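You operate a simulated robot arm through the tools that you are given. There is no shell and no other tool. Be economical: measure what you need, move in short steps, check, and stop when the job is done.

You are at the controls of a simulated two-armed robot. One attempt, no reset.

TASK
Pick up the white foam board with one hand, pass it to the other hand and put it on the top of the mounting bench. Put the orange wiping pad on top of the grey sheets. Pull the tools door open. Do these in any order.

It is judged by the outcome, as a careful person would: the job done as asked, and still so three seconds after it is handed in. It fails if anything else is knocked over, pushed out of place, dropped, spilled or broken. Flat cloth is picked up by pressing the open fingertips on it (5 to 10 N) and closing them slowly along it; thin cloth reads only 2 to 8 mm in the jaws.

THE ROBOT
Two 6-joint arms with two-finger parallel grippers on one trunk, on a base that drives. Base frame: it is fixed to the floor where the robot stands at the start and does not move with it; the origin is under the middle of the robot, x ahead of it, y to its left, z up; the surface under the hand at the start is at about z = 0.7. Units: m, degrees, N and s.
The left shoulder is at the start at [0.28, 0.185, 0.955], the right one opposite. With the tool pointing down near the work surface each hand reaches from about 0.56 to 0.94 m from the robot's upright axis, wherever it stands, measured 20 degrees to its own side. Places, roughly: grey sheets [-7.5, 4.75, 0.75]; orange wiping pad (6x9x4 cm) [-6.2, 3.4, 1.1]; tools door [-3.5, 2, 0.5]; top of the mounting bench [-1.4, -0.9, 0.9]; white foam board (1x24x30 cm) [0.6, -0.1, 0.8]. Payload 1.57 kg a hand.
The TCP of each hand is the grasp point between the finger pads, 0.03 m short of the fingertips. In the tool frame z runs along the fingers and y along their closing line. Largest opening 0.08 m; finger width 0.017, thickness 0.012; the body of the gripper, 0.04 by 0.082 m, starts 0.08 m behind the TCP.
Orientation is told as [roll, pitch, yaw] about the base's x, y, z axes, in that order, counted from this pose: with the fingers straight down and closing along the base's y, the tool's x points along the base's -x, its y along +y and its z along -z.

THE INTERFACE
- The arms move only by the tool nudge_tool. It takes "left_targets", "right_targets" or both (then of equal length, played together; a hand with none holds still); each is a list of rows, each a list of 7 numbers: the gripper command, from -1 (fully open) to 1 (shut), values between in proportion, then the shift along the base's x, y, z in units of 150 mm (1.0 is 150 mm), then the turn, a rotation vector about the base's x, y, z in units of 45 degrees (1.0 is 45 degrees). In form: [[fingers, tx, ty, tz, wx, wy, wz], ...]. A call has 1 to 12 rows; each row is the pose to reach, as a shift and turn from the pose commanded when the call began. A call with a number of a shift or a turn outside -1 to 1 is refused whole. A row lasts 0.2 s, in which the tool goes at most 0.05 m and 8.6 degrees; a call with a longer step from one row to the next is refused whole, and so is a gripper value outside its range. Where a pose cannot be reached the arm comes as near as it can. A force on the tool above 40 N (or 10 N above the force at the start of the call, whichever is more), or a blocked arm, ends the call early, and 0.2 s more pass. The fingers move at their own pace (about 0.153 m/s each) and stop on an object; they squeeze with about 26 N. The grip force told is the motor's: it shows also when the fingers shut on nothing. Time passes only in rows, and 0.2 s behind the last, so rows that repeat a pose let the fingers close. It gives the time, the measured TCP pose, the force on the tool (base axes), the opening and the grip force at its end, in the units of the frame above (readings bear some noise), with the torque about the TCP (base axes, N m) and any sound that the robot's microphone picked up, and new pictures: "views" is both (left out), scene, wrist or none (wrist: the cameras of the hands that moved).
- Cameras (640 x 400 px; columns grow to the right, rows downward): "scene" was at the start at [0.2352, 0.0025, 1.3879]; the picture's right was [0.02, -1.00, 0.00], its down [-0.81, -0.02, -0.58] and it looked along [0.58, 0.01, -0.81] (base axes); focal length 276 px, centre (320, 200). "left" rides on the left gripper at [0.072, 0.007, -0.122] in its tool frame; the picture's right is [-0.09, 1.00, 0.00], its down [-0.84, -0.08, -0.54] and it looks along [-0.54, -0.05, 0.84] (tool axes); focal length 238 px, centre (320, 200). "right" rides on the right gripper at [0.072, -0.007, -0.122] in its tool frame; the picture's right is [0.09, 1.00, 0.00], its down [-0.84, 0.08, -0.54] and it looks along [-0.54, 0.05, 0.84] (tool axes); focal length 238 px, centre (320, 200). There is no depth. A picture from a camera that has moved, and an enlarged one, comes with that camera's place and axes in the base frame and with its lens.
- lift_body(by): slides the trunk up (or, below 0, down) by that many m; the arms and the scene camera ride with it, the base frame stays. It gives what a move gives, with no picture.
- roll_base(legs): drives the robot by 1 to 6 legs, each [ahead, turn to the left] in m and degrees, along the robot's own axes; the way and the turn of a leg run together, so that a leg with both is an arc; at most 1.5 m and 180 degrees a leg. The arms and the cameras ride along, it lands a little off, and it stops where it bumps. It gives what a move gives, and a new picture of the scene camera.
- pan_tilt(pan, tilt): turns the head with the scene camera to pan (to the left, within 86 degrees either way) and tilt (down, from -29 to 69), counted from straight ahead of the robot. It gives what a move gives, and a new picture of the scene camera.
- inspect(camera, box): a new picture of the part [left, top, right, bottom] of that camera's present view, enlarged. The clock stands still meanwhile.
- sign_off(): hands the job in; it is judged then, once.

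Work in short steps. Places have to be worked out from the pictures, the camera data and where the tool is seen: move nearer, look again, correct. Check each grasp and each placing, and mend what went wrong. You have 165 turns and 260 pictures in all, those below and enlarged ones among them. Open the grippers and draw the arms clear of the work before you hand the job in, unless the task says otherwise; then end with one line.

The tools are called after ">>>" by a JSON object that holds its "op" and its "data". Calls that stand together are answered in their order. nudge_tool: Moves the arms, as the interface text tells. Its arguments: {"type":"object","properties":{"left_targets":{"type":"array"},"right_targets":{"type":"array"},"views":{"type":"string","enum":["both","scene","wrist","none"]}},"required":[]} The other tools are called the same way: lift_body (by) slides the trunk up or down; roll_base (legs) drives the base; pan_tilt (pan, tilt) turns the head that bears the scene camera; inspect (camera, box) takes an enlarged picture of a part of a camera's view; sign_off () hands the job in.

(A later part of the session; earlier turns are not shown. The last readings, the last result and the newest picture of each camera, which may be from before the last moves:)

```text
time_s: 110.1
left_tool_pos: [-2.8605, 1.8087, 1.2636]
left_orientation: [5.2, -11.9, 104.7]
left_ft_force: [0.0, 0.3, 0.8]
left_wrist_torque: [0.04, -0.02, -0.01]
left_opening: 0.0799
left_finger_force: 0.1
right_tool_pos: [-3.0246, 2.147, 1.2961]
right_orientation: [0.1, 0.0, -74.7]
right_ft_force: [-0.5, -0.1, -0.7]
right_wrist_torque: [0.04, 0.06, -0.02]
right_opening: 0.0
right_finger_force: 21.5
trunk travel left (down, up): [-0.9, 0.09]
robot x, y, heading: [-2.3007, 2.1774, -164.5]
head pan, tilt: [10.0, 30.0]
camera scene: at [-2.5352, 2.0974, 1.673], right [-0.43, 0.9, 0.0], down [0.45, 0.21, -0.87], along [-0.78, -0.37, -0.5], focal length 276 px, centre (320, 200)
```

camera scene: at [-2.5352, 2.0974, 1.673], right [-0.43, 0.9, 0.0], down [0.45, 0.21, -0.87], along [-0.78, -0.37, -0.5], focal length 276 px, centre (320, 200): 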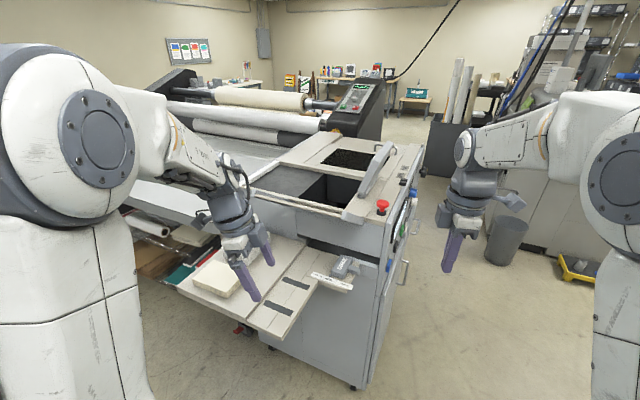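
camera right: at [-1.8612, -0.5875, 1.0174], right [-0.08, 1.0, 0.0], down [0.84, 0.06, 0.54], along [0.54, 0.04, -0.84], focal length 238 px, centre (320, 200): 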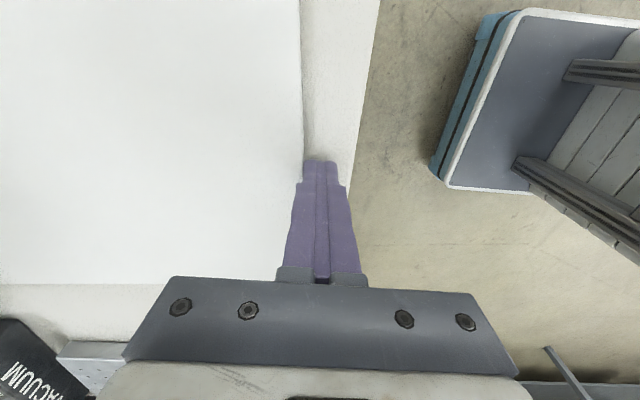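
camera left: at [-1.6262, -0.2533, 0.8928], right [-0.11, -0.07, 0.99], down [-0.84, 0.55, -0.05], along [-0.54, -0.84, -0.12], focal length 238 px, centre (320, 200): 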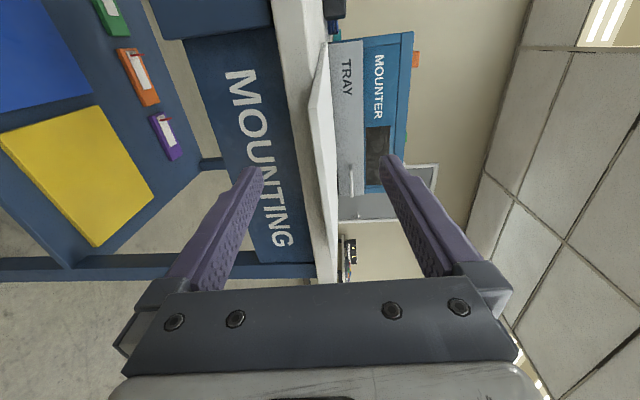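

A bar handle shows on the cabinet's +y side. I drive to about (-3.0, 2.75) and face that side from there.

>>> {"op": "roll_base", "data": {"legs": [[0, -55], [0.9, 0], [0, 80]]}}

>>> {"op": "pan_tilt", "data": {"pan": 10, "tilt": 40}}

```text
time_s: 120.6
left_tool_pos: [-3.3299, 2.1609, 1.2628]
left_orientation: [5.3, -12.1, 130.1]
left_ft_force: [0.3, 0.2, 0.1]
left_wrist_torque: [0.0, -0.01, -0.01]
left_opening: 0.08
left_finger_force: 0.0
right_tool_pos: [-3.6225, 2.3956, 1.2961]
right_orientation: [0.1, 0.0, -49.5]
right_ft_force: [0.4, -0.1, 0.0]
right_wrist_torque: [0.01, -0.01, 0.03]
right_opening: 0.0001
right_finger_force: 21.6
trunk travel left (down, up): [-0.9, 0.09]
robot x, y, heading: [-2.9848, 2.7348, -138.9]
head pan, tilt: [10.0, 30.0]
camera scene: at [-3.1587, 2.5594, 1.6729], right [-0.78, 0.63, 0.0], down [0.32, 0.39, -0.87], along [-0.55, -0.67, -0.5], focal length 276 px, centre (320, 200)
```

scene: 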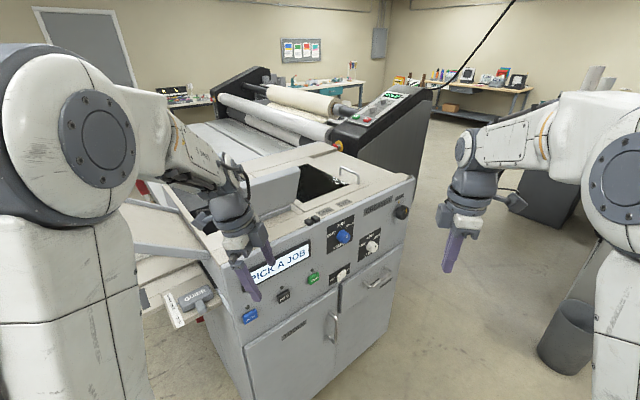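

```text
time_s: 121.3
left_tool_pos: [-3.3291, 2.1611, 1.263]
left_orientation: [5.2, -11.9, 130.1]
left_ft_force: [0.6, 0.0, 0.3]
left_wrist_torque: [0.0, -0.01, -0.03]
left_opening: 0.0797
left_finger_force: 0.0
right_tool_pos: [-3.6227, 2.3963, 1.2962]
right_orientation: [0.0, 0.0, -49.4]
right_ft_force: [0.5, 0.2, 0.2]
right_wrist_torque: [0.0, -0.04, -0.02]
right_opening: 0.0001
right_finger_force: 21.0
trunk travel left (down, up): [-0.9, 0.09]
robot x, y, heading: [-2.9843, 2.7337, -139.0]
head pan, tilt: [10.0, 40.0]
camera scene: at [-3.1553, 2.5636, 1.6576], right [-0.78, 0.63, 0.0], down [0.4, 0.5, -0.77], along [-0.48, -0.6, -0.64], focal length 276 px, centre (320, 200)
```

scene: 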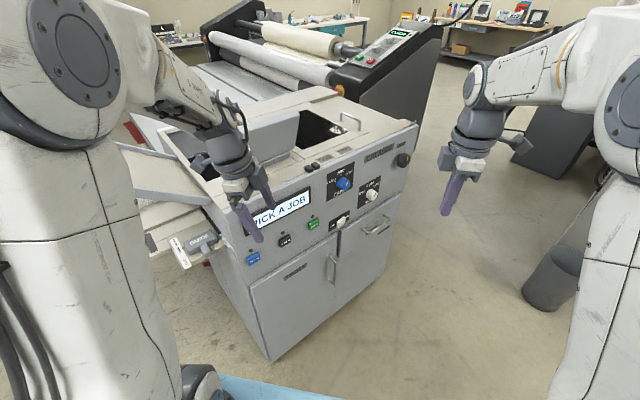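

>>> {"op": "inspect", "data": {"camera": "scene", "box": [220, 140, 430, 370]}}

```text
1.74 times, centred on (325, 255) of scene
camera zoom: at [-3.1553, 2.5636, 1.6576], right [-0.78, 0.63, 0.0], down [0.4, 0.5, -0.77], along [-0.48, -0.6, -0.64], focal length 481 px, centre (311, 104)
```

zoom: 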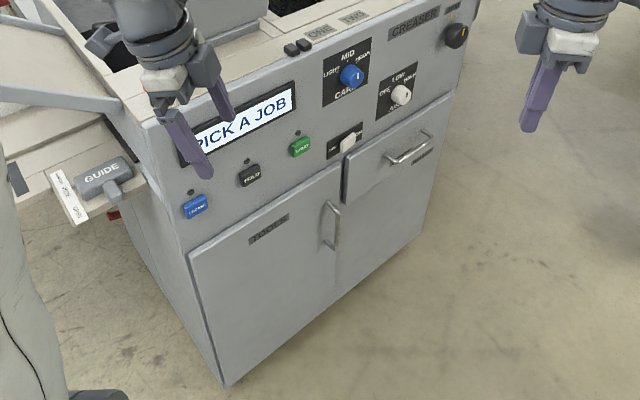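

The left door is labelled TOOLS, hinged on its left (x≈-3.32) with a vertical bar handle at about x -3.66, z 0.51–0.73, face y≈1.97. I check the space behind me for the small table before positioning.

>>> {"op": "pan_tilt", "data": {"pan": -80, "tilt": 40}}

```text
time_s: 123.0
left_tool_pos: [-3.3296, 2.1612, 1.2622]
left_orientation: [5.2, -12.1, 130.0]
left_ft_force: [-0.7, -0.8, 0.3]
left_wrist_torque: [0.0, -0.02, -0.01]
left_opening: 0.0798
left_finger_force: 0.1
right_tool_pos: [-3.6232, 2.3958, 1.2959]
right_orientation: [0.0, 0.1, -49.4]
right_ft_force: [-0.8, -0.1, -0.2]
right_wrist_torque: [0.03, -0.01, 0.0]
right_opening: 0.0
right_finger_force: 21.4
trunk travel left (down, up): [-0.9, 0.09]
robot x, y, heading: [-2.9829, 2.7326, -139.0]
head pan, tilt: [-80.0, 40.0]
camera scene: at [-3.1678, 2.6831, 1.6576], right [0.63, 0.78, 0.0], down [0.5, -0.4, -0.77], along [-0.6, 0.48, -0.64], focal length 276 px, centre (320, 200)
```

scene: 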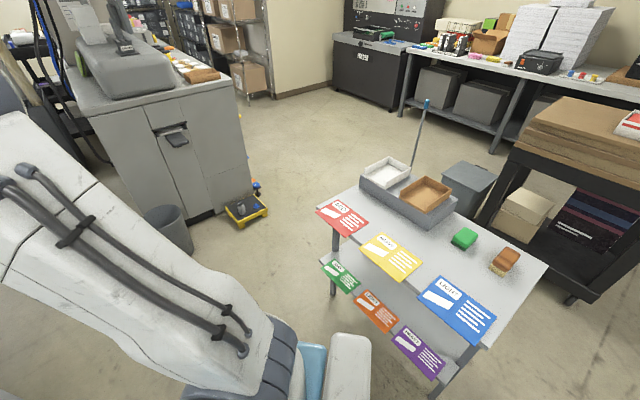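

The small table's front edge is at y≈3.30 with cards on it, so I keep the axis at y≈2.73. I drive to about (-3.87, 2.73) and face the cabinet (-y).

>>> {"op": "roll_base", "data": {"legs": [[0, -41], [0.88, 0], [0, 90]]}}

>>> {"op": "pan_tilt", "data": {"pan": 10, "tilt": 50}}

```text
time_s: 133.4
left_tool_pos: [-3.6529, 2.0994, 1.2625]
left_orientation: [5.1, -12.1, -179.7]
left_ft_force: [-0.2, 0.3, -0.2]
left_wrist_torque: [-0.01, 0.0, 0.01]
left_opening: 0.08
left_finger_force: 0.1
right_tool_pos: [-4.0231, 2.0243, 1.2969]
right_orientation: [0.0, 0.0, 0.9]
right_ft_force: [0.6, 0.5, -0.2]
right_wrist_torque: [0.03, 0.0, 0.02]
right_opening: 0.0002
right_finger_force: 21.6
trunk travel left (down, up): [-0.9, 0.09]
robot x, y, heading: [-3.874, 2.7307, -88.7]
head pan, tilt: [-80.0, 40.0]
camera scene: at [-3.9508, 2.5577, 1.6576], right [-0.19, 0.98, 0.0], down [0.63, 0.12, -0.77], along [-0.75, -0.15, -0.64], focal length 276 px, centre (320, 200)
```

scene: 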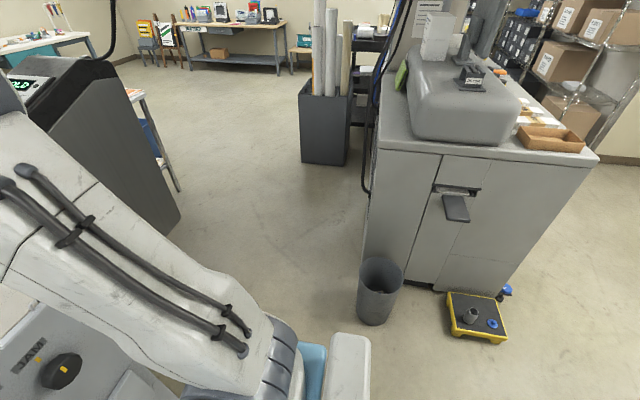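

```text
time_s: 135.1
left_tool_pos: [-3.6538, 2.1012, 1.2628]
left_orientation: [5.2, -12.0, -179.7]
left_ft_force: [0.2, -0.8, -0.3]
left_wrist_torque: [0.0, -0.01, -0.01]
left_opening: 0.08
left_finger_force: 0.0
right_tool_pos: [-4.0228, 2.0252, 1.296]
right_orientation: [-0.1, 0.0, 0.9]
right_ft_force: [0.0, 0.3, 0.1]
right_wrist_torque: [0.01, 0.0, -0.05]
right_opening: 0.0002
right_finger_force: 21.8
trunk travel left (down, up): [-0.9, 0.09]
robot x, y, heading: [-3.8731, 2.7284, -88.7]
head pan, tilt: [10.0, 50.0]
camera scene: at [-3.8525, 2.4986, 1.6434], right [-0.98, -0.19, 0.0], down [-0.15, 0.75, -0.64], along [0.12, -0.63, -0.77], focal length 276 px, centre (320, 200)
```

scene: 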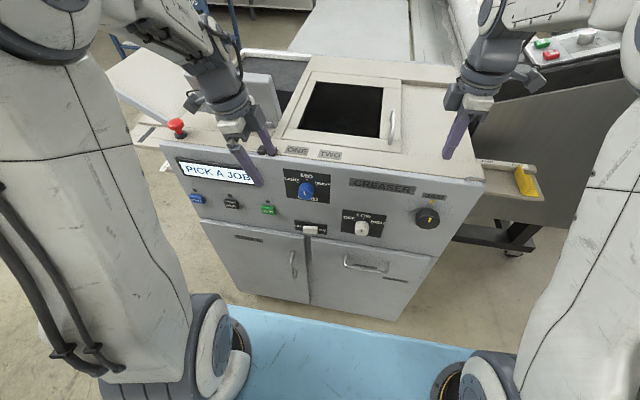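

I can see the cabinet front well; the handle triangulates to x≈-3.652, y≈2.015, z 0.52–0.72. I lower the trunk 0.1 and bring the left hand down in front of the cabinet, still clear of the knobs.

>>> {"op": "lift_body", "data": {"by": -0.1}}

>>> {"op": "nudge_tool", "data": {"left_targets": [[-1, 0, 0.25, 0, 0, 0, 0], [-1, 0, 0.25, -0.25, 0, 0, 0.1], [-1, 0, 0.25, -0.5, 0, 0, 0.25], [-1, 0, 0.25, -0.75, 0, 0, 0.4], [-1, 0, 0.25, -1, 0, 0, 0.55], [-1, 0, 0.25, -1, 0, 0, 0.7], [-1, 0, 0.25, -1, 0, 0, 0.85], [-1, 0, 0.25, -1, 0, 0, 1]], "views": "scene"}}

```text
time_s: 136.4
left_tool_pos: [-3.6533, 2.0999, 1.1629]
left_orientation: [5.2, -12.0, -179.7]
left_ft_force: [-0.3, 0.3, -0.9]
left_wrist_torque: [-0.01, 0.03, 0.0]
left_opening: 0.08
left_finger_force: 0.0
right_tool_pos: [-4.0232, 2.0256, 1.1965]
right_orientation: [-0.1, 0.0, 0.9]
right_ft_force: [-0.9, 0.5, -0.3]
right_wrist_torque: [-0.01, 0.0, 0.04]
right_opening: 0.0
right_finger_force: 21.2
trunk travel left (down, up): [-0.8, 0.19]
robot x, y, heading: [-3.873, 2.7356, -88.8]
head pan, tilt: [10.0, 50.0]
```

```text
time_s: 138.2
left_tool_pos: [-3.6553, 2.1371, 1.0142]
left_orientation: [5.3, -12.0, -134.5]
left_ft_force: [0.8, 0.0, -0.1]
left_wrist_torque: [-0.01, 0.01, -0.02]
left_opening: 0.0799
left_finger_force: 0.1
right_tool_pos: [-4.0231, 2.0249, 1.196]
right_orientation: [0.0, -0.1, 0.9]
right_ft_force: [0.6, -0.4, -0.6]
right_wrist_torque: [0.0, -0.02, 0.02]
right_opening: 0.0004
right_finger_force: 21.2
trunk travel left (down, up): [-0.8, 0.19]
robot x, y, heading: [-3.8753, 2.7333, -88.9]
head pan, tilt: [10.0, 50.0]
camera scene: at [-3.8525, 2.4987, 1.5434], right [-0.98, -0.19, 0.0], down [-0.15, 0.75, -0.64], along [0.12, -0.63, -0.77], focal length 276 px, centre (320, 200)
```

scene: 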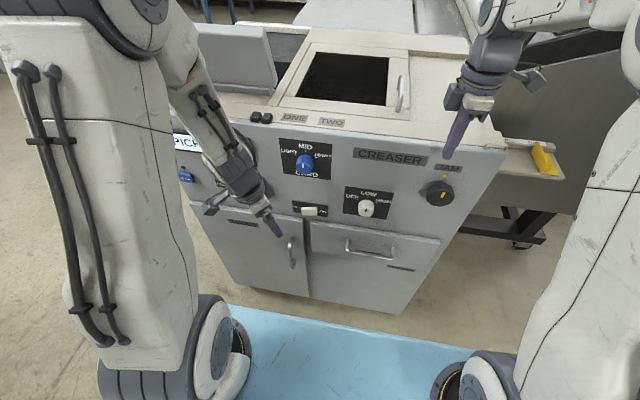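

The commanded pose follows the reached one. I continue: another 45° of yaw and down 0.15 m.

>>> {"op": "nudge_tool", "data": {"left_targets": [[-1, 0, 0.1, -0.2, 0, 0, 0.16], [-1, 0, 0.1, -0.4, 0, 0, 0.33], [-1, 0, 0.1, -0.6, 0, 0, 0.5], [-1, 0, 0.1, -0.8, 0, 0, 0.67], [-1, 0, 0.1, -1, 0, 0, 0.84], [-1, 0, 0.1, -1, 0, 0, 1]], "views": "none"}}

```text
time_s: 139.6
left_tool_pos: [-3.6534, 2.1528, 0.8635]
left_orientation: [5.4, -11.9, -89.5]
left_ft_force: [0.5, -0.4, -0.6]
left_wrist_torque: [0.01, 0.04, 0.02]
left_opening: 0.0798
left_finger_force: 0.1
left hand out of reach, approached as far as the arm can: row 1, 2
right_tool_pos: [-4.0226, 2.0256, 1.1952]
right_orientation: [0.0, 0.1, 0.8]
right_ft_force: [0.6, -0.1, 0.8]
right_wrist_torque: [0.03, 0.03, 0.04]
right_opening: 0.0
right_finger_force: 21.1
trunk travel left (down, up): [-0.8, 0.19]
robot x, y, heading: [-3.8698, 2.7322, -88.7]
head pan, tilt: [10.0, 50.0]
```

Next I pitch the fingers up toward the cabinet by 45° while lowering slightly, keeping y.

>>> {"op": "nudge_tool", "data": {"left_targets": [[-1, 0, 0, -0.1, -0.16, 0, 0], [-1, 0, 0, -0.2, -0.33, 0, 0], [-1, 0, 0, -0.3, -0.5, 0, 0], [-1, 0, 0, -0.4, -0.67, 0, 0], [-1, 0, 0, -0.5, -0.84, 0, 0], [-1, 0, 0, -0.6, -1, 0, 0], [-1, 0, 0, -0.8, -1, 0, 0]], "views": "none"}}

>>> {"op": "nudge_tool", "data": {"left_targets": [[-1, 0, 0, -0.15, -0.16, 0, -0.02], [-1, 0, 0, -0.3, -0.33, 0, -0.04], [-1, 0, 0, -0.45, -0.5, 0, -0.06], [-1, 0, 0, -0.6, -0.67, 0, -0.08], [-1, 0, 0, -0.7, -0.75, 0, -0.09], [-1, 0, 0, -0.8, -0.75, 0, -0.09]]}}

```text
time_s: 141.2
left_tool_pos: [-3.6532, 2.153, 0.742]
left_orientation: [4.8, -56.9, -89.4]
left_ft_force: [0.1, 0.1, -0.1]
left_wrist_torque: [-0.02, -0.02, 0.01]
left_opening: 0.0801
left_finger_force: 0.1
right_tool_pos: [-4.023, 2.025, 1.1964]
right_orientation: [-0.1, 0.0, 1.0]
right_ft_force: [0.3, -0.6, 0.0]
right_wrist_torque: [-0.01, 0.02, 0.0]
right_opening: 0.0
right_finger_force: 21.5
trunk travel left (down, up): [-0.8, 0.19]
robot x, y, heading: [-3.8727, 2.7294, -88.8]
head pan, tilt: [10.0, 50.0]
```

```text
time_s: 142.6
left_tool_pos: [-3.654, 2.1524, 0.6229]
left_orientation: [134.1, -88.8, 137.2]
left_ft_force: [-1.2, -0.8, 0.4]
left_wrist_torque: [0.05, 0.0, 0.02]
left_opening: 0.0799
left_finger_force: 0.0
left hand out of reach, approached as far as the arm can: row 3
right_tool_pos: [-4.0237, 2.0244, 1.196]
right_orientation: [0.0, 0.0, 1.0]
right_ft_force: [-0.1, 0.7, -0.4]
right_wrist_torque: [0.0, 0.04, 0.02]
right_opening: 0.0002
right_finger_force: 21.1
trunk travel left (down, up): [-0.8, 0.19]
robot x, y, heading: [-3.8735, 2.7339, -88.7]
head pan, tilt: [10.0, 50.0]
camera scene: at [-3.8525, 2.4987, 1.5434], right [-0.98, -0.19, 0.0], down [-0.15, 0.75, -0.64], along [0.12, -0.63, -0.77], focal length 276 px, centre (320, 200)
camera left: at [-3.6494, 2.2747, 0.5503], right [0.99, 0.03, 0.11], down [-0.1, 0.55, 0.83], along [-0.04, -0.83, 0.55], focal length 238 px, centre (320, 200)
```

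scene: 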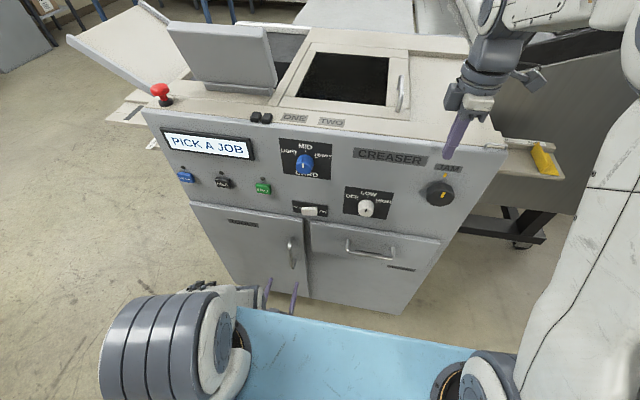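
left: 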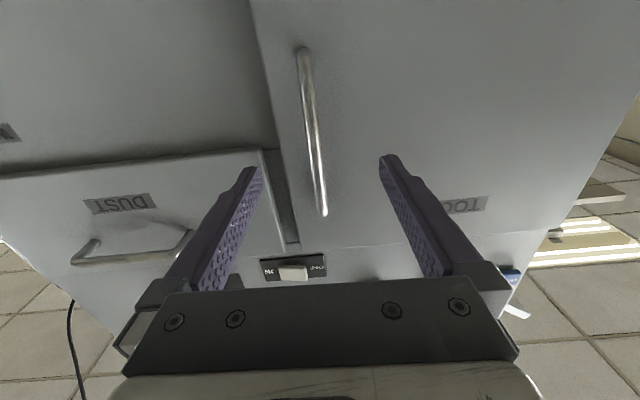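

The fingers straddle the handle, which I see at x≈-3.66, z 0.555–0.745. I move forward to TCP y≈2.035 with small x and z corrections.

>>> {"op": "nudge_tool", "data": {"left_targets": [[-1, -0.03, -0.2, 0.1, 0, 0, 0], [-1, -0.04, -0.4, 0.13, 0, 0, 0], [-1, -0.04, -0.6, 0.13, 0, 0, 0], [-1, -0.04, -0.78, 0.13, 0, 0, 0], [-1, -0.04, -0.78, 0.13, 0, 0, 0]]}}

```text
time_s: 143.8
left_tool_pos: [-3.6614, 2.0383, 0.6428]
left_orientation: [132.2, -89.0, 139.2]
left_ft_force: [0.4, 20.7, 8.1]
left_wrist_torque: [-0.06, 0.4, -0.83]
left_opening: 0.0794
left_finger_force: 0.0
right_tool_pos: [-4.0234, 2.0265, 1.1962]
right_orientation: [-0.1, 0.0, 0.9]
right_ft_force: [-0.4, -0.1, 0.5]
right_wrist_torque: [0.0, -0.01, 0.01]
right_opening: 0.0
right_finger_force: 21.3
trunk travel left (down, up): [-0.8, 0.19]
robot x, y, heading: [-3.8764, 2.7332, -88.7]
head pan, tilt: [10.0, 50.0]
camera scene: at [-3.8525, 2.4999, 1.5437], right [-0.98, -0.19, 0.0], down [-0.15, 0.75, -0.64], along [0.12, -0.63, -0.77], focal length 276 px, centre (320, 200)
camera left: at [-3.6565, 2.1594, 0.5704], right [0.99, 0.03, 0.1], down [-0.1, 0.55, 0.83], along [-0.04, -0.84, 0.55], focal length 238 px, centre (320, 200)
```

scene: 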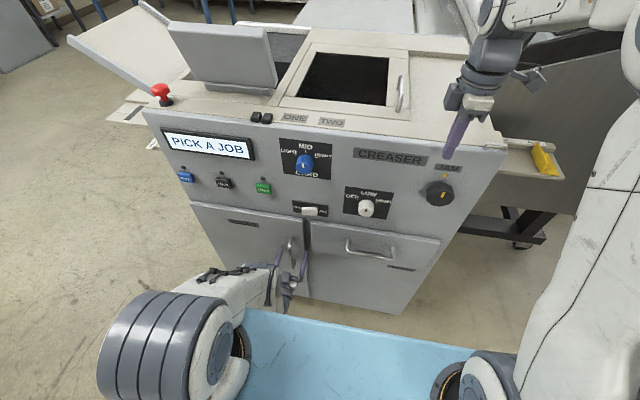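
left: 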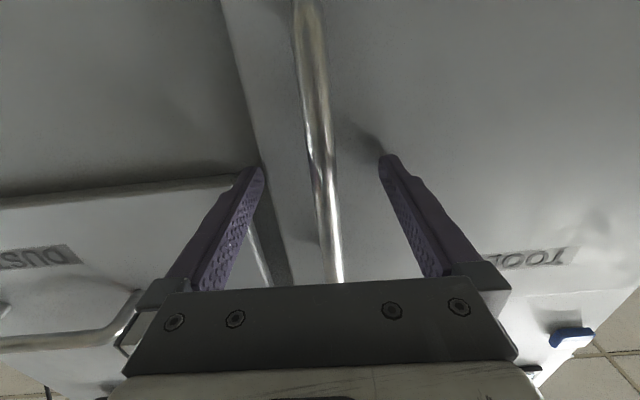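

The fingertips touch the door face (20 N, tips at y≈2.008), so the bar is between the fingers. I back off 8 mm and close on the handle.

>>> {"op": "nudge_tool", "data": {"left_targets": [[-1, 0, 0.06, 0, 0, 0, 0], [0, 0, 0.06, 0, 0, 0, 0], [0.6, 0, 0.06, 0, 0, 0, 0], [1, 0, 0.06, 0, 0, 0, 0], [1, 0, 0.06, 0, 0, 0, 0], [1, 0, 0.06, 0, 0, 0, 0]], "views": "wrist"}}

```text
time_s: 145.2
left_tool_pos: [-3.6578, 2.0434, 0.6441]
left_orientation: [137.0, -88.7, 135.1]
left_ft_force: [34.0, -5.2, 3.6]
left_wrist_torque: [0.37, 0.54, -0.21]
left_opening: 0.0139
left_finger_force: 30.0
right_tool_pos: [-4.0228, 2.0258, 1.1968]
right_orientation: [0.0, 0.1, 0.9]
right_ft_force: [0.0, 0.0, -0.6]
right_wrist_torque: [0.01, -0.03, 0.01]
right_opening: 0.0001
right_finger_force: 21.0
trunk travel left (down, up): [-0.8, 0.19]
robot x, y, heading: [-3.871, 2.7371, -88.5]
head pan, tilt: [10.0, 50.0]
camera left: at [-3.6544, 2.1652, 0.5711], right [0.99, 0.04, 0.11], down [-0.11, 0.55, 0.83], along [-0.03, -0.83, 0.55], focal length 238 px, centre (320, 200)
```

left: 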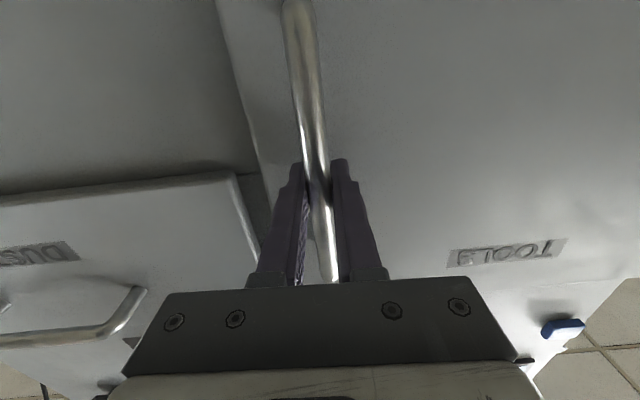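

The bar is gripped (13.9 mm). I pull along the door's arc to 20°, about a hinge at x≈-3.315, turning the hand with the door and relieving the 34 N side load.

>>> {"op": "nudge_tool", "data": {"left_targets": [[1, 0.03, 0.0, 0, 0, 0, 0], [1, 0.055, 0.159, 0, 0, 0, -0.089], [1, 0.095, 0.315, 0, 0, 0, -0.178], [1, 0.146, 0.468, 0, 0, 0, -0.267], [1, 0.207, 0.617, 0, 0, 0, -0.356], [1, 0.279, 0.762, 0, 0, 0, -0.444]]}}

```text
time_s: 146.6
left_tool_pos: [-3.6221, 2.1612, 0.6437]
left_orientation: [142.9, -89.1, 108.2]
left_ft_force: [-16.0, 10.3, 9.7]
left_wrist_torque: [0.45, 0.55, 0.17]
left_opening: 0.014
left_finger_force: 30.4
right_tool_pos: [-4.0241, 2.0258, 1.1975]
right_orientation: [0.0, 0.1, 1.0]
right_ft_force: [0.0, 1.4, -1.2]
right_wrist_torque: [0.02, 0.02, -0.06]
right_opening: 0.0001
right_finger_force: 21.3
trunk travel left (down, up): [-0.8, 0.19]
robot x, y, heading: [-3.875, 2.734, -88.9]
head pan, tilt: [10.0, 50.0]
camera scene: at [-3.8532, 2.4992, 1.5435], right [-0.98, -0.19, 0.0], down [-0.15, 0.75, -0.64], along [0.12, -0.63, -0.77], focal length 276 px, centre (320, 200)
camera left: at [-3.5754, 2.2747, 0.5713], right [0.94, -0.32, 0.1], down [0.1, 0.55, 0.83], along [-0.32, -0.77, 0.55], focal length 238 px, centre (320, 200)
```

scene: 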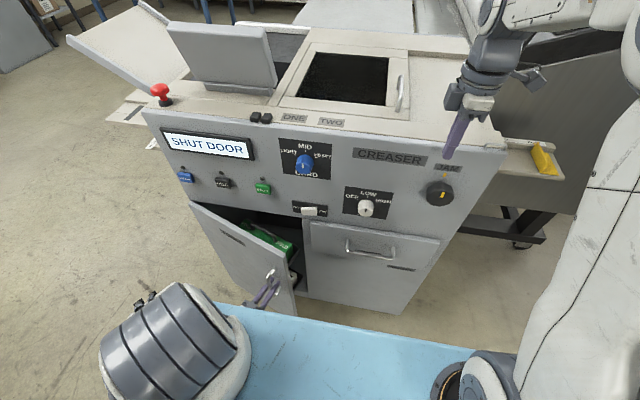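
left: 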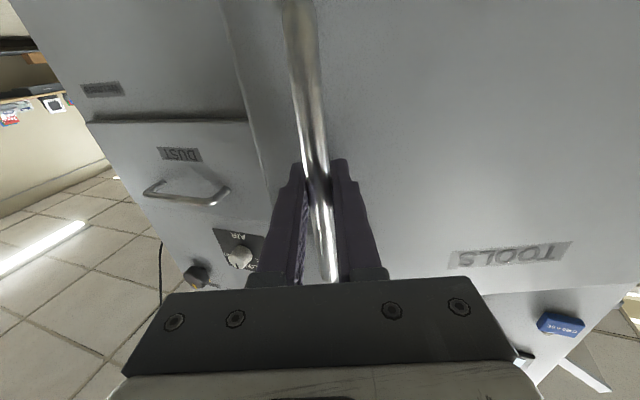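

The door is open about 20° and follows well. I continue the arc by another 20°.

>>> {"op": "nudge_tool", "data": {"left_targets": [[1, 0.06, 0.14, 0, 0, 0, -0.089], [1, 0.153, 0.272, 0, 0, 0, -0.178], [1, 0.252, 0.4, 0, 0, 0, -0.267], [1, 0.36, 0.519, 0, 0, 0, -0.356], [1, 0.477, 0.63, 0, 0, 0, -0.444]], "views": "scene"}}

```text
time_s: 147.7
left_tool_pos: [-3.5687, 2.2394, 0.6443]
left_orientation: [169.9, -88.8, 65.0]
left_ft_force: [-0.9, 2.4, 3.6]
left_wrist_torque: [-0.49, 0.76, -0.06]
left_opening: 0.0142
left_finger_force: 29.9
left hand out of reach, approached as far as the arm can: row 5
right_tool_pos: [-4.0245, 2.0259, 1.1959]
right_orientation: [0.0, 0.0, 1.0]
right_ft_force: [-0.6, 0.0, -0.1]
right_wrist_torque: [0.0, 0.02, 0.0]
right_opening: 0.0002
right_finger_force: 21.1
trunk travel left (down, up): [-0.8, 0.19]
robot x, y, heading: [-3.8744, 2.7331, -88.8]
head pan, tilt: [10.0, 50.0]
stopped in row 5 (left hand): the force on the tool passed its limit at 43 N (the readings are from after the stop); the commanded pose is now the measured one
camera scene: at [-3.8526, 2.499, 1.5433], right [-0.98, -0.19, 0.0], down [-0.15, 0.75, -0.64], along [0.12, -0.63, -0.77], focal length 276 px, centre (320, 200)
```

scene: 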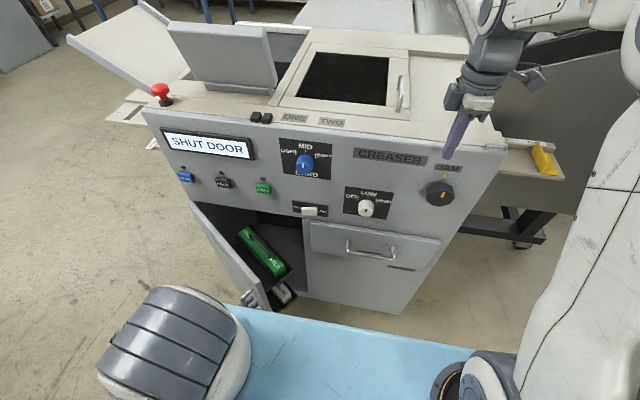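

The door stands open about 38°. I release the handle and slide the open hand straight up along the bar, clear of the door's top, to then push the door wider from the inside.

>>> {"op": "nudge_tool", "data": {"left_targets": [[0, 0, 0, 0, 0, 0, 0], [-1, 0, 0, 0, 0, 0, 0], [-1, 0, 0, 0, 0, 0, 0], [-1, 0, 0, 0, 0, 0, 0]], "views": "wrist"}}

```text
time_s: 148.7
left_tool_pos: [-3.5675, 2.2399, 0.643]
left_orientation: [163.3, -88.9, 71.6]
left_ft_force: [0.3, -0.3, -0.4]
left_wrist_torque: [0.01, 0.02, 0.01]
left_opening: 0.0799
left_finger_force: 0.1
right_tool_pos: [-4.0218, 2.0258, 1.1958]
right_orientation: [0.0, -0.1, 0.9]
right_ft_force: [0.6, -0.8, -0.7]
right_wrist_torque: [0.01, 0.01, -0.02]
right_opening: 0.0003
right_finger_force: 21.1
trunk travel left (down, up): [-0.8, 0.19]
robot x, y, heading: [-3.8733, 2.7335, -88.8]
head pan, tilt: [10.0, 50.0]
camera left: at [-3.492, 2.3346, 0.5698], right [0.81, -0.57, 0.1], down [0.25, 0.5, 0.83], along [-0.52, -0.65, 0.56], focal length 238 px, centre (320, 200)
```

left: 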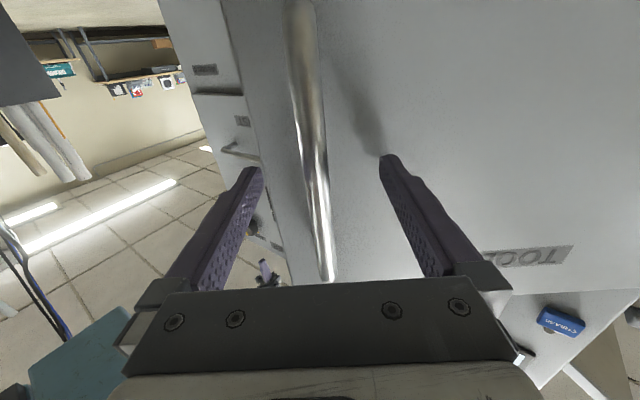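

The fingers are open on both sides of the bar. I raise the hand 0.15 m, then the trunk by 0.15.

>>> {"op": "nudge_tool", "data": {"left_targets": [[-1, 0.03, 0.04, 0, 0, 0, 0], [-1, 0.03, 0.04, 0.25, 0, 0, 0], [-1, 0.03, 0.04, 0.5, 0, 0, 0], [-1, 0.03, 0.04, 0.75, 0, 0, 0], [-1, 0.03, 0.04, 1, 0, 0, 0]], "views": "none"}}

>>> {"op": "lift_body", "data": {"by": 0.15}}

>>> {"op": "nudge_tool", "data": {"left_targets": [[0, 0, 0, 0, 0, 0, 0], [1, 0, 0, 0, 0, 0, 0], [1, 0, 0, 0, 0, 0, 0]]}}

```text
time_s: 149.9
left_tool_pos: [-3.5638, 2.246, 0.7938]
left_orientation: [163.9, -88.9, 71.1]
left_ft_force: [0.2, -0.3, 0.2]
left_wrist_torque: [0.04, 0.02, -0.02]
left_opening: 0.0797
left_finger_force: 0.1
right_tool_pos: [-4.023, 2.0254, 1.1961]
right_orientation: [0.0, 0.1, 0.9]
right_ft_force: [-0.5, 0.4, -0.6]
right_wrist_torque: [0.04, -0.03, 0.0]
right_opening: 0.0
right_finger_force: 21.8
trunk travel left (down, up): [-0.8, 0.19]
robot x, y, heading: [-3.8736, 2.7327, -89.1]
head pan, tilt: [10.0, 50.0]
```

```text
time_s: 151.6
left_tool_pos: [-3.5625, 2.246, 0.9432]
left_orientation: [163.7, -88.9, 71.1]
left_ft_force: [1.1, 0.9, -0.2]
left_wrist_torque: [0.01, -0.02, 0.02]
left_opening: 0.0802
left_finger_force: 0.1
right_tool_pos: [-4.0224, 2.0249, 1.3467]
right_orientation: [0.0, 0.0, 0.9]
right_ft_force: [0.4, 0.0, 0.2]
right_wrist_torque: [-0.01, 0.0, 0.0]
right_opening: 0.0001
right_finger_force: 21.5
trunk travel left (down, up): [-0.95, 0.04]
robot x, y, heading: [-3.8747, 2.7328, -88.6]
head pan, tilt: [10.0, 50.0]
```

```text
time_s: 152.4
left_tool_pos: [-3.5635, 2.2457, 0.9444]
left_orientation: [163.4, -88.9, 71.3]
left_ft_force: [0.6, 0.2, -0.3]
left_wrist_torque: [0.05, 0.0, 0.01]
left_opening: 0.0
left_finger_force: 22.0
right_tool_pos: [-4.0223, 2.026, 1.3464]
right_orientation: [0.0, 0.1, 1.0]
right_ft_force: [-0.3, -0.6, 0.4]
right_wrist_torque: [-0.02, -0.02, -0.04]
right_opening: 0.0
right_finger_force: 21.5
trunk travel left (down, up): [-0.95, 0.04]
robot x, y, heading: [-3.8751, 2.7347, -88.9]
head pan, tilt: [10.0, 50.0]
camera scene: at [-3.8524, 2.4988, 1.6934], right [-0.98, -0.19, 0.0], down [-0.15, 0.75, -0.64], along [0.12, -0.63, -0.77], focal length 276 px, centre (320, 200)
camera left: at [-3.4873, 2.3406, 0.8704], right [0.81, -0.57, 0.1], down [0.25, 0.5, 0.83], along [-0.52, -0.65, 0.56], focal length 238 px, centre (320, 200)
```

scene: 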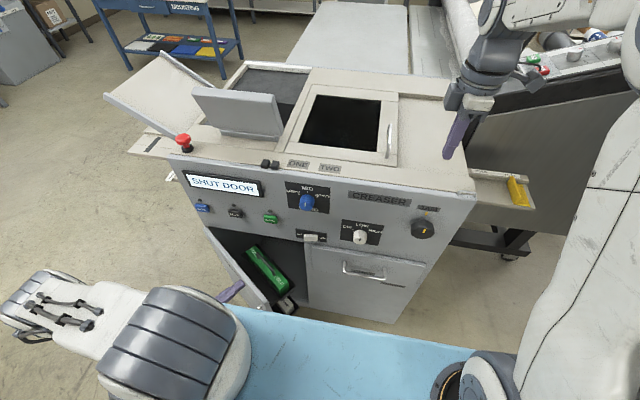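
left: 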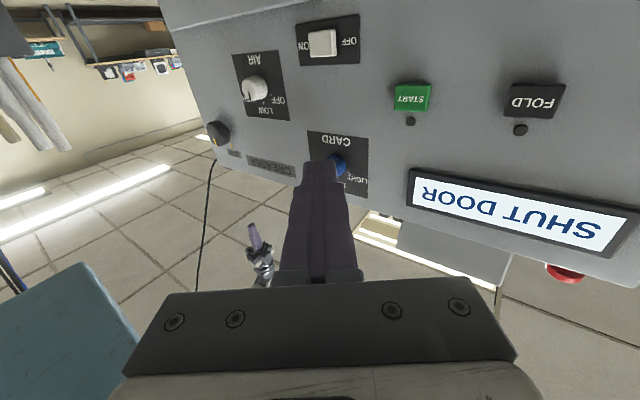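

The door is about 40° open. I turn the left hand (closed) downward and move it toward the gap between door and cabinet, staying above the door.

>>> {"op": "nudge_tool", "data": {"left_targets": [[1, 0, -0.1, 0.05, 0.13, -0.1, 0], [1, 0, -0.2, 0.1, 0.26, -0.2, 0], [1, 0, -0.3, 0.1, 0.39, -0.3, 0], [1, 0, -0.4, 0.1, 0.52, -0.4, 0], [1, 0.03, -0.5, 0.1, 0.65, -0.5, 0], [1, 0.05, -0.6, 0.1, 0.78, -0.6, 0]], "views": "none"}}

>>> {"op": "nudge_tool", "data": {"left_targets": [[1, 0, -0.05, 0, 0.13, -0.1, 0], [1, 0, -0.1, 0, 0.26, -0.2, 0], [1, 0, -0.15, 0, 0.39, -0.3, 0], [1, 0, -0.2, 0, 0.45, -0.35, 0]]}}

```text
time_s: 153.8
left_tool_pos: [-3.5553, 2.1543, 0.9585]
left_orientation: [2.8, -46.6, -128.1]
left_ft_force: [-0.2, 0.5, -0.5]
left_wrist_torque: [0.01, 0.0, -0.01]
left_opening: 0.0
left_finger_force: 22.4
right_tool_pos: [-4.0229, 2.0258, 1.3463]
right_orientation: [0.0, 0.0, 0.9]
right_ft_force: [0.5, 0.1, 0.3]
right_wrist_torque: [0.02, 0.0, -0.01]
right_opening: 0.0
right_finger_force: 21.3
trunk travel left (down, up): [-0.95, 0.04]
robot x, y, heading: [-3.8738, 2.7331, -88.7]
head pan, tilt: [10.0, 50.0]
```

```text
time_s: 154.8
left_tool_pos: [-3.5565, 2.1248, 0.9587]
left_orientation: [2.8, -21.0, -128.0]
left_ft_force: [-0.4, 0.2, 0.2]
left_wrist_torque: [0.03, -0.01, 0.0]
left_opening: 0.0
left_finger_force: 21.0
right_tool_pos: [-4.0228, 2.0258, 1.3457]
right_orientation: [0.0, 0.0, 0.9]
right_ft_force: [-0.2, 1.0, 0.0]
right_wrist_torque: [0.02, -0.03, 0.01]
right_opening: 0.0
right_finger_force: 21.4
trunk travel left (down, up): [-0.95, 0.04]
robot x, y, heading: [-3.8696, 2.7356, -88.9]
head pan, tilt: [10.0, 50.0]
camera scene: at [-3.8526, 2.4988, 1.6934], right [-0.98, -0.19, 0.0], down [-0.15, 0.75, -0.64], along [0.12, -0.63, -0.77], focal length 276 px, centre (320, 200)
camera left: at [-3.4859, 2.2128, 1.048], right [0.74, -0.67, 0.08], down [-0.44, -0.4, 0.8], along [-0.5, -0.63, -0.59], focal length 238 px, centre (320, 200)
```

scene: 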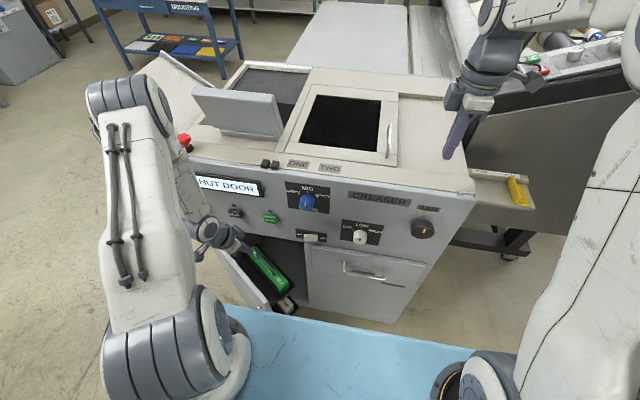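
left: 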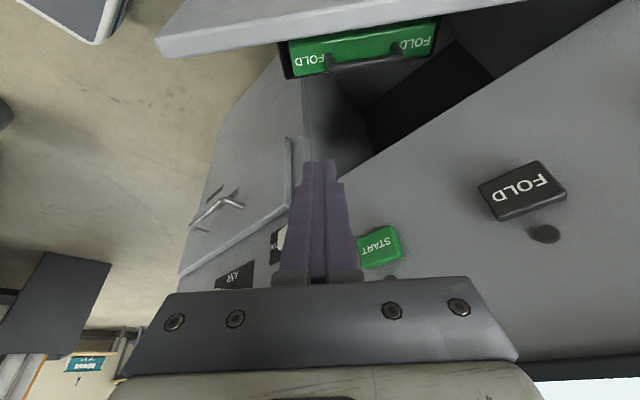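

The fingertips are between door and cabinet, about 4 cm from the door's inner face (door end at about (-3.645, 2.233)). I lower to TCP z≈0.755, below the door's top edge.

>>> {"op": "nudge_tool", "data": {"left_targets": [[1, -0.05, -0.05, -0.25, 0, 0, 0], [1, -0.05, -0.05, -0.5, 0, 0, 0], [1, -0.05, -0.05, -0.75, 0, 0, 0], [1, -0.05, -0.05, -1, 0, 0, 0]], "views": "none"}}

>>> {"op": "nudge_tool", "data": {"left_targets": [[1, 0, 0, -0.2, 0, 0, 0], [1, 0, 0, -0.35, 0, 0, 0]]}}

```text
time_s: 155.8
left_tool_pos: [-3.5629, 2.1158, 0.8098]
left_orientation: [2.9, -21.1, -128.1]
left_ft_force: [0.2, 0.0, -0.8]
left_wrist_torque: [-0.01, -0.01, -0.03]
left_opening: 0.0
left_finger_force: 21.3
right_tool_pos: [-4.0226, 2.026, 1.3467]
right_orientation: [-0.1, 0.0, 0.9]
right_ft_force: [0.1, 0.2, -0.4]
right_wrist_torque: [0.02, 0.0, -0.04]
right_opening: 0.0
right_finger_force: 21.3
trunk travel left (down, up): [-0.95, 0.04]
robot x, y, heading: [-3.8718, 2.7337, -88.9]
head pan, tilt: [10.0, 50.0]
```

```text
time_s: 156.4
left_tool_pos: [-3.5639, 2.1189, 0.7578]
left_orientation: [2.6, -21.1, -128.2]
left_ft_force: [-1.8, 1.7, 6.5]
left_wrist_torque: [0.33, -0.06, 0.09]
left_opening: 0.0
left_finger_force: 20.9
right_tool_pos: [-4.0224, 2.0265, 1.3478]
right_orientation: [-0.1, 0.0, 0.9]
right_ft_force: [-0.7, -0.1, -0.2]
right_wrist_torque: [0.0, -0.04, 0.02]
right_opening: 0.0003
right_finger_force: 20.7
trunk travel left (down, up): [-0.95, 0.04]
robot x, y, heading: [-3.8742, 2.7361, -88.7]
head pan, tilt: [10.0, 50.0]
camera scene: at [-3.8529, 2.4994, 1.6938], right [-0.98, -0.19, 0.0], down [-0.15, 0.75, -0.64], along [0.12, -0.63, -0.77], focal length 276 px, centre (320, 200)
camera left: at [-3.494, 2.2061, 0.8462], right [0.74, -0.67, 0.08], down [-0.44, -0.4, 0.8], along [-0.51, -0.63, -0.59], focal length 238 px, centre (320, 200)
```

scene: 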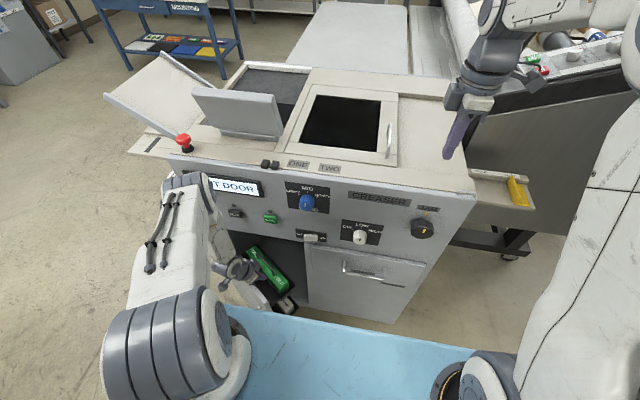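
left: 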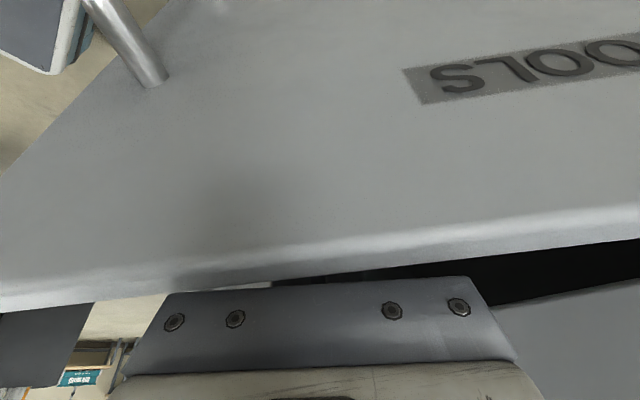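

The fingers are behind the door, with the gripper body lightly touching its top edge. I lift 1.5 cm and push outward along the arc.

>>> {"op": "nudge_tool", "data": {"left_targets": [[1, 0, 0, 0.1, 0, 0, 0], [1, 0.084, 0.17, 0.1, 0, 0, -0.05], [1, 0.173, 0.303, 0.1, 0, 0, -0.1], [1, 0.267, 0.43, 0.1, 0, 0, -0.15], [1, 0.373, 0.547, 0.1, 0, 0, -0.2], [1, 0.49, 0.653, 0.1, 0, 0, -0.25], [1, 0.62, 0.75, 0.1, 0, 0, -0.3], [1, 0.75, 0.836, 0.1, 0, 0, -0.35], [1, 0.893, 0.907, 0.1, 0, 0, -0.4]]}}

```text
time_s: 158.4
left_tool_pos: [-3.4271, 2.2549, 0.7716]
left_orientation: [2.7, -21.0, -146.0]
left_ft_force: [1.3, -0.1, -0.5]
left_wrist_torque: [0.01, 0.01, 0.02]
left_opening: 0.0
left_finger_force: 22.1
right_tool_pos: [-4.0222, 2.0264, 1.3459]
right_orientation: [0.0, 0.0, 0.8]
right_ft_force: [1.2, -0.1, -0.7]
right_wrist_torque: [0.01, 0.03, -0.03]
right_opening: 0.0
right_finger_force: 21.4
trunk travel left (down, up): [-0.95, 0.04]
robot x, y, heading: [-3.8703, 2.7354, -88.9]
head pan, tilt: [10.0, 50.0]
camera scene: at [-3.8523, 2.4988, 1.6934], right [-0.98, -0.19, 0.0], down [-0.15, 0.75, -0.64], along [0.12, -0.63, -0.77], focal length 276 px, centre (320, 200)
camera left: at [-3.3342, 2.3168, 0.8602], right [0.5, -0.86, 0.08], down [-0.54, -0.24, 0.8], along [-0.67, -0.44, -0.59], focal length 238 px, centre (320, 200)
```

scene: 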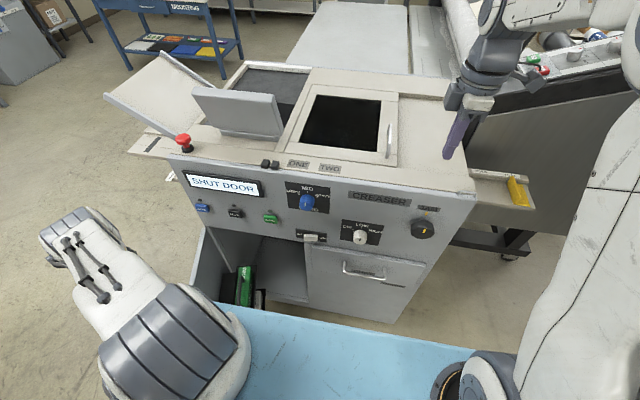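
left: 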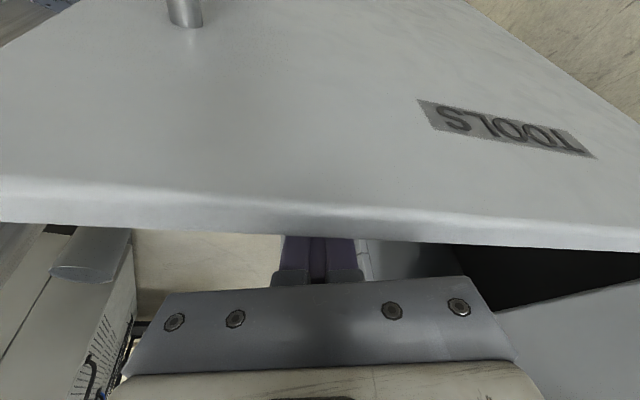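

The door is now about 73° open. I push it a few degrees more, then move the hand off the door and raise it out.

>>> {"op": "nudge_tool", "data": {"left_targets": [[1, 0.12, 0.05, 0, 0, 0, -0.05], [1, 0.25, 0.08, 0, 0, 0, -0.1], [1, 0.1, 0.05, 0, 0, 0, -0.1], [1, -0.1, 0, 0, 0, 0, -0.05], [1, -0.2, 0, 0.2, 0, 0, 0], [1, -0.2, 0, 0.5, 0, 0, 0], [1, -0.2, 0, 0.8, 0, 0, 0], [1, -0.2, 0, 1, 0, 0, 0]], "views": "none"}}

>>> {"op": "nudge_tool", "data": {"left_targets": [[1, 0, 0, 0.3, 0, 0, 0], [1, 0, 0, 0.6, 0, 0, 0], [1, 0, 0, 0.9, 0, 0, 0]], "views": "scene"}}

```text
time_s: 160.2
left_tool_pos: [-3.4583, 2.2527, 0.9236]
left_orientation: [2.7, -21.1, -145.9]
left_ft_force: [-0.1, -0.3, -0.2]
left_wrist_torque: [-0.03, -0.01, 0.04]
left_opening: 0.0
left_finger_force: 21.2
right_tool_pos: [-4.0226, 2.0261, 1.3459]
right_orientation: [0.0, 0.0, 0.9]
right_ft_force: [0.1, 0.2, 0.5]
right_wrist_torque: [0.0, 0.01, 0.04]
right_opening: 0.0001
right_finger_force: 21.6
trunk travel left (down, up): [-0.95, 0.04]
robot x, y, heading: [-3.8731, 2.7315, -88.5]
head pan, tilt: [10.0, 50.0]
```

```text
time_s: 161.0
left_tool_pos: [-3.4587, 2.254, 1.0592]
left_orientation: [2.5, -21.2, -146.1]
left_ft_force: [-0.3, -0.4, -0.1]
left_wrist_torque: [-0.01, 0.01, -0.01]
left_opening: 0.0001
left_finger_force: 20.9
right_tool_pos: [-4.0224, 2.026, 1.3465]
right_orientation: [0.0, -0.1, 0.9]
right_ft_force: [-0.6, -0.7, 0.6]
right_wrist_torque: [0.0, -0.03, 0.02]
right_opening: 0.0
right_finger_force: 20.9
trunk travel left (down, up): [-0.95, 0.04]
robot x, y, heading: [-3.8731, 2.7363, -89.2]
head pan, tilt: [10.0, 50.0]
camera scene: at [-3.8525, 2.4988, 1.6933], right [-0.98, -0.19, 0.0], down [-0.15, 0.75, -0.64], along [0.12, -0.63, -0.77], focal length 276 px, centre (320, 200)
```

scene: 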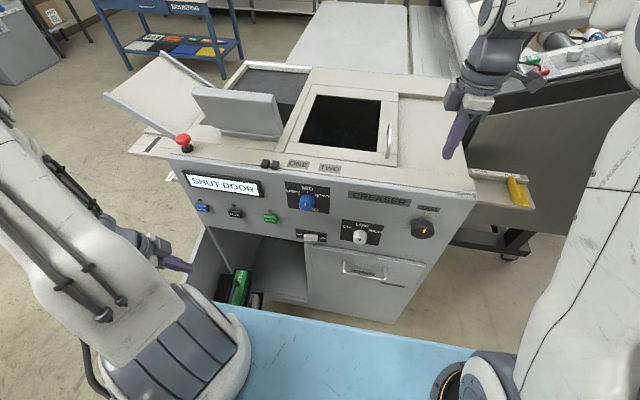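

The tools door stands open about 80° and the hand is clear. Next the wiping pad: I turn right to face -x toward the printer and look.

>>> {"op": "roll_base", "data": {"legs": [[0, -95]]}}

>>> {"op": "pan_tilt", "data": {"pan": 0, "tilt": 20}}

```text
time_s: 165.4
left_tool_pos: [-4.3812, 2.3542, 1.0572]
left_orientation: [2.6, -21.1, 119.9]
left_ft_force: [-1.3, 0.4, -0.7]
left_wrist_torque: [0.0, -0.01, 0.02]
left_opening: 0.0
left_finger_force: 21.3
right_tool_pos: [-4.5671, 2.9324, 1.3462]
right_orientation: [-0.1, -0.1, -93.1]
right_ft_force: [0.1, 0.5, -0.6]
right_wrist_torque: [0.01, 0.02, 0.03]
right_opening: 0.0001
right_finger_force: 21.4
trunk travel left (down, up): [-0.95, 0.04]
robot x, y, heading: [-3.8729, 2.7324, 177.0]
head pan, tilt: [10.0, 50.0]
camera scene: at [-4.1071, 2.7328, 1.6934], right [-0.12, 0.99, 0.0], down [0.76, 0.1, -0.64], along [-0.64, -0.08, -0.77], focal length 276 px, centre (320, 200)
```

scene: 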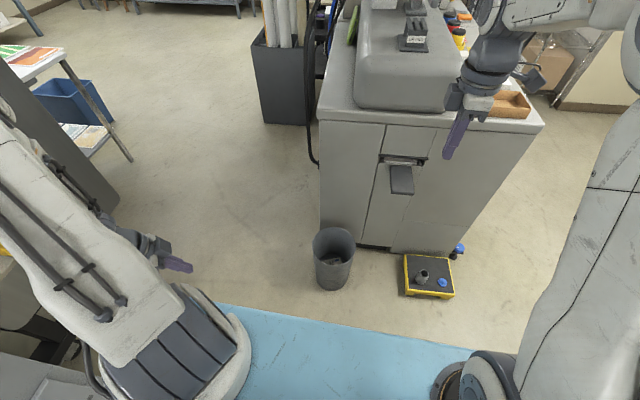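

```text
time_s: 166.4
left_tool_pos: [-4.3798, 2.3531, 1.0579]
left_orientation: [2.7, -21.1, 119.9]
left_ft_force: [-0.1, 0.1, -0.1]
left_wrist_torque: [-0.01, -0.01, -0.01]
left_opening: 0.0
left_finger_force: 21.4
right_tool_pos: [-4.5695, 2.9318, 1.3468]
right_orientation: [0.0, 0.0, -93.1]
right_ft_force: [-0.3, 0.6, -0.4]
right_wrist_torque: [0.01, 0.01, -0.01]
right_opening: 0.0
right_finger_force: 21.0
trunk travel left (down, up): [-0.95, 0.04]
robot x, y, heading: [-3.8717, 2.7358, 177.2]
head pan, tilt: [0.0, 20.0]
camera scene: at [-4.1237, 2.7469, 1.7389], right [0.05, 1.0, 0.0], down [0.34, -0.02, -0.94], along [-0.94, 0.05, -0.34], focal length 276 px, centre (320, 200)
```

scene: 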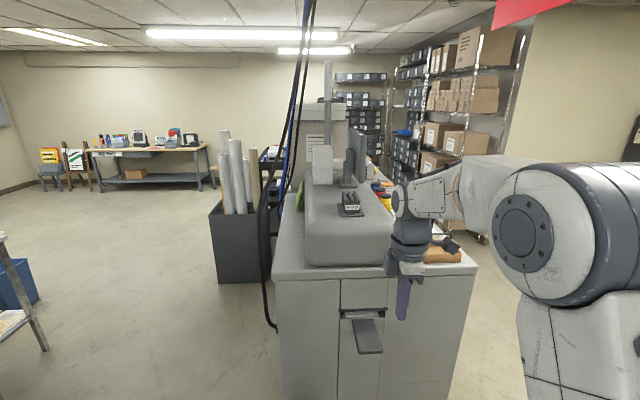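

The printer stands at x<-5.15, y 2.6–3.5, with a floor tray near its corner; the pad is likely on its +y side. I pan right to see the aisle there.

>>> {"op": "pan_tilt", "data": {"pan": -45, "tilt": 25}}

```text
time_s: 167.5
left_tool_pos: [-4.3799, 2.3539, 1.0586]
left_orientation: [2.7, -21.0, 119.9]
left_ft_force: [0.2, -1.1, -0.1]
left_wrist_torque: [0.03, 0.01, 0.02]
left_opening: 0.0
left_finger_force: 21.3
right_tool_pos: [-4.5686, 2.9329, 1.347]
right_orientation: [0.0, -0.1, -93.1]
right_ft_force: [-0.6, -0.2, 0.6]
right_wrist_torque: [-0.03, 0.02, 0.0]
right_opening: 0.0002
right_finger_force: 21.0
trunk travel left (down, up): [-0.95, 0.04]
robot x, y, heading: [-3.8699, 2.7332, 177.1]
head pan, tilt: [-45.0, 25.0]
camera scene: at [-4.0926, 2.8105, 1.7309], right [0.74, 0.67, 0.0], down [0.28, -0.31, -0.91], along [-0.61, 0.67, -0.42], focal length 276 px, centre (320, 200)
```

scene: 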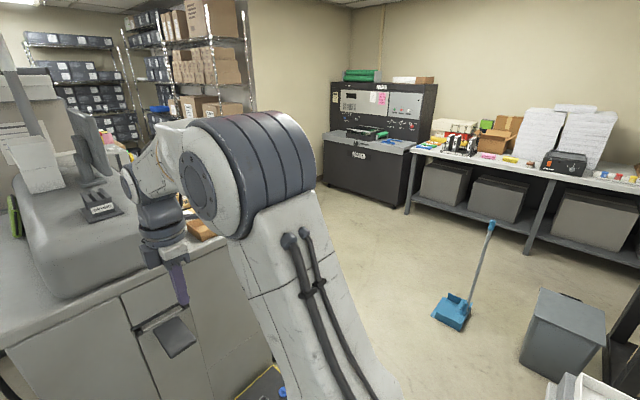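

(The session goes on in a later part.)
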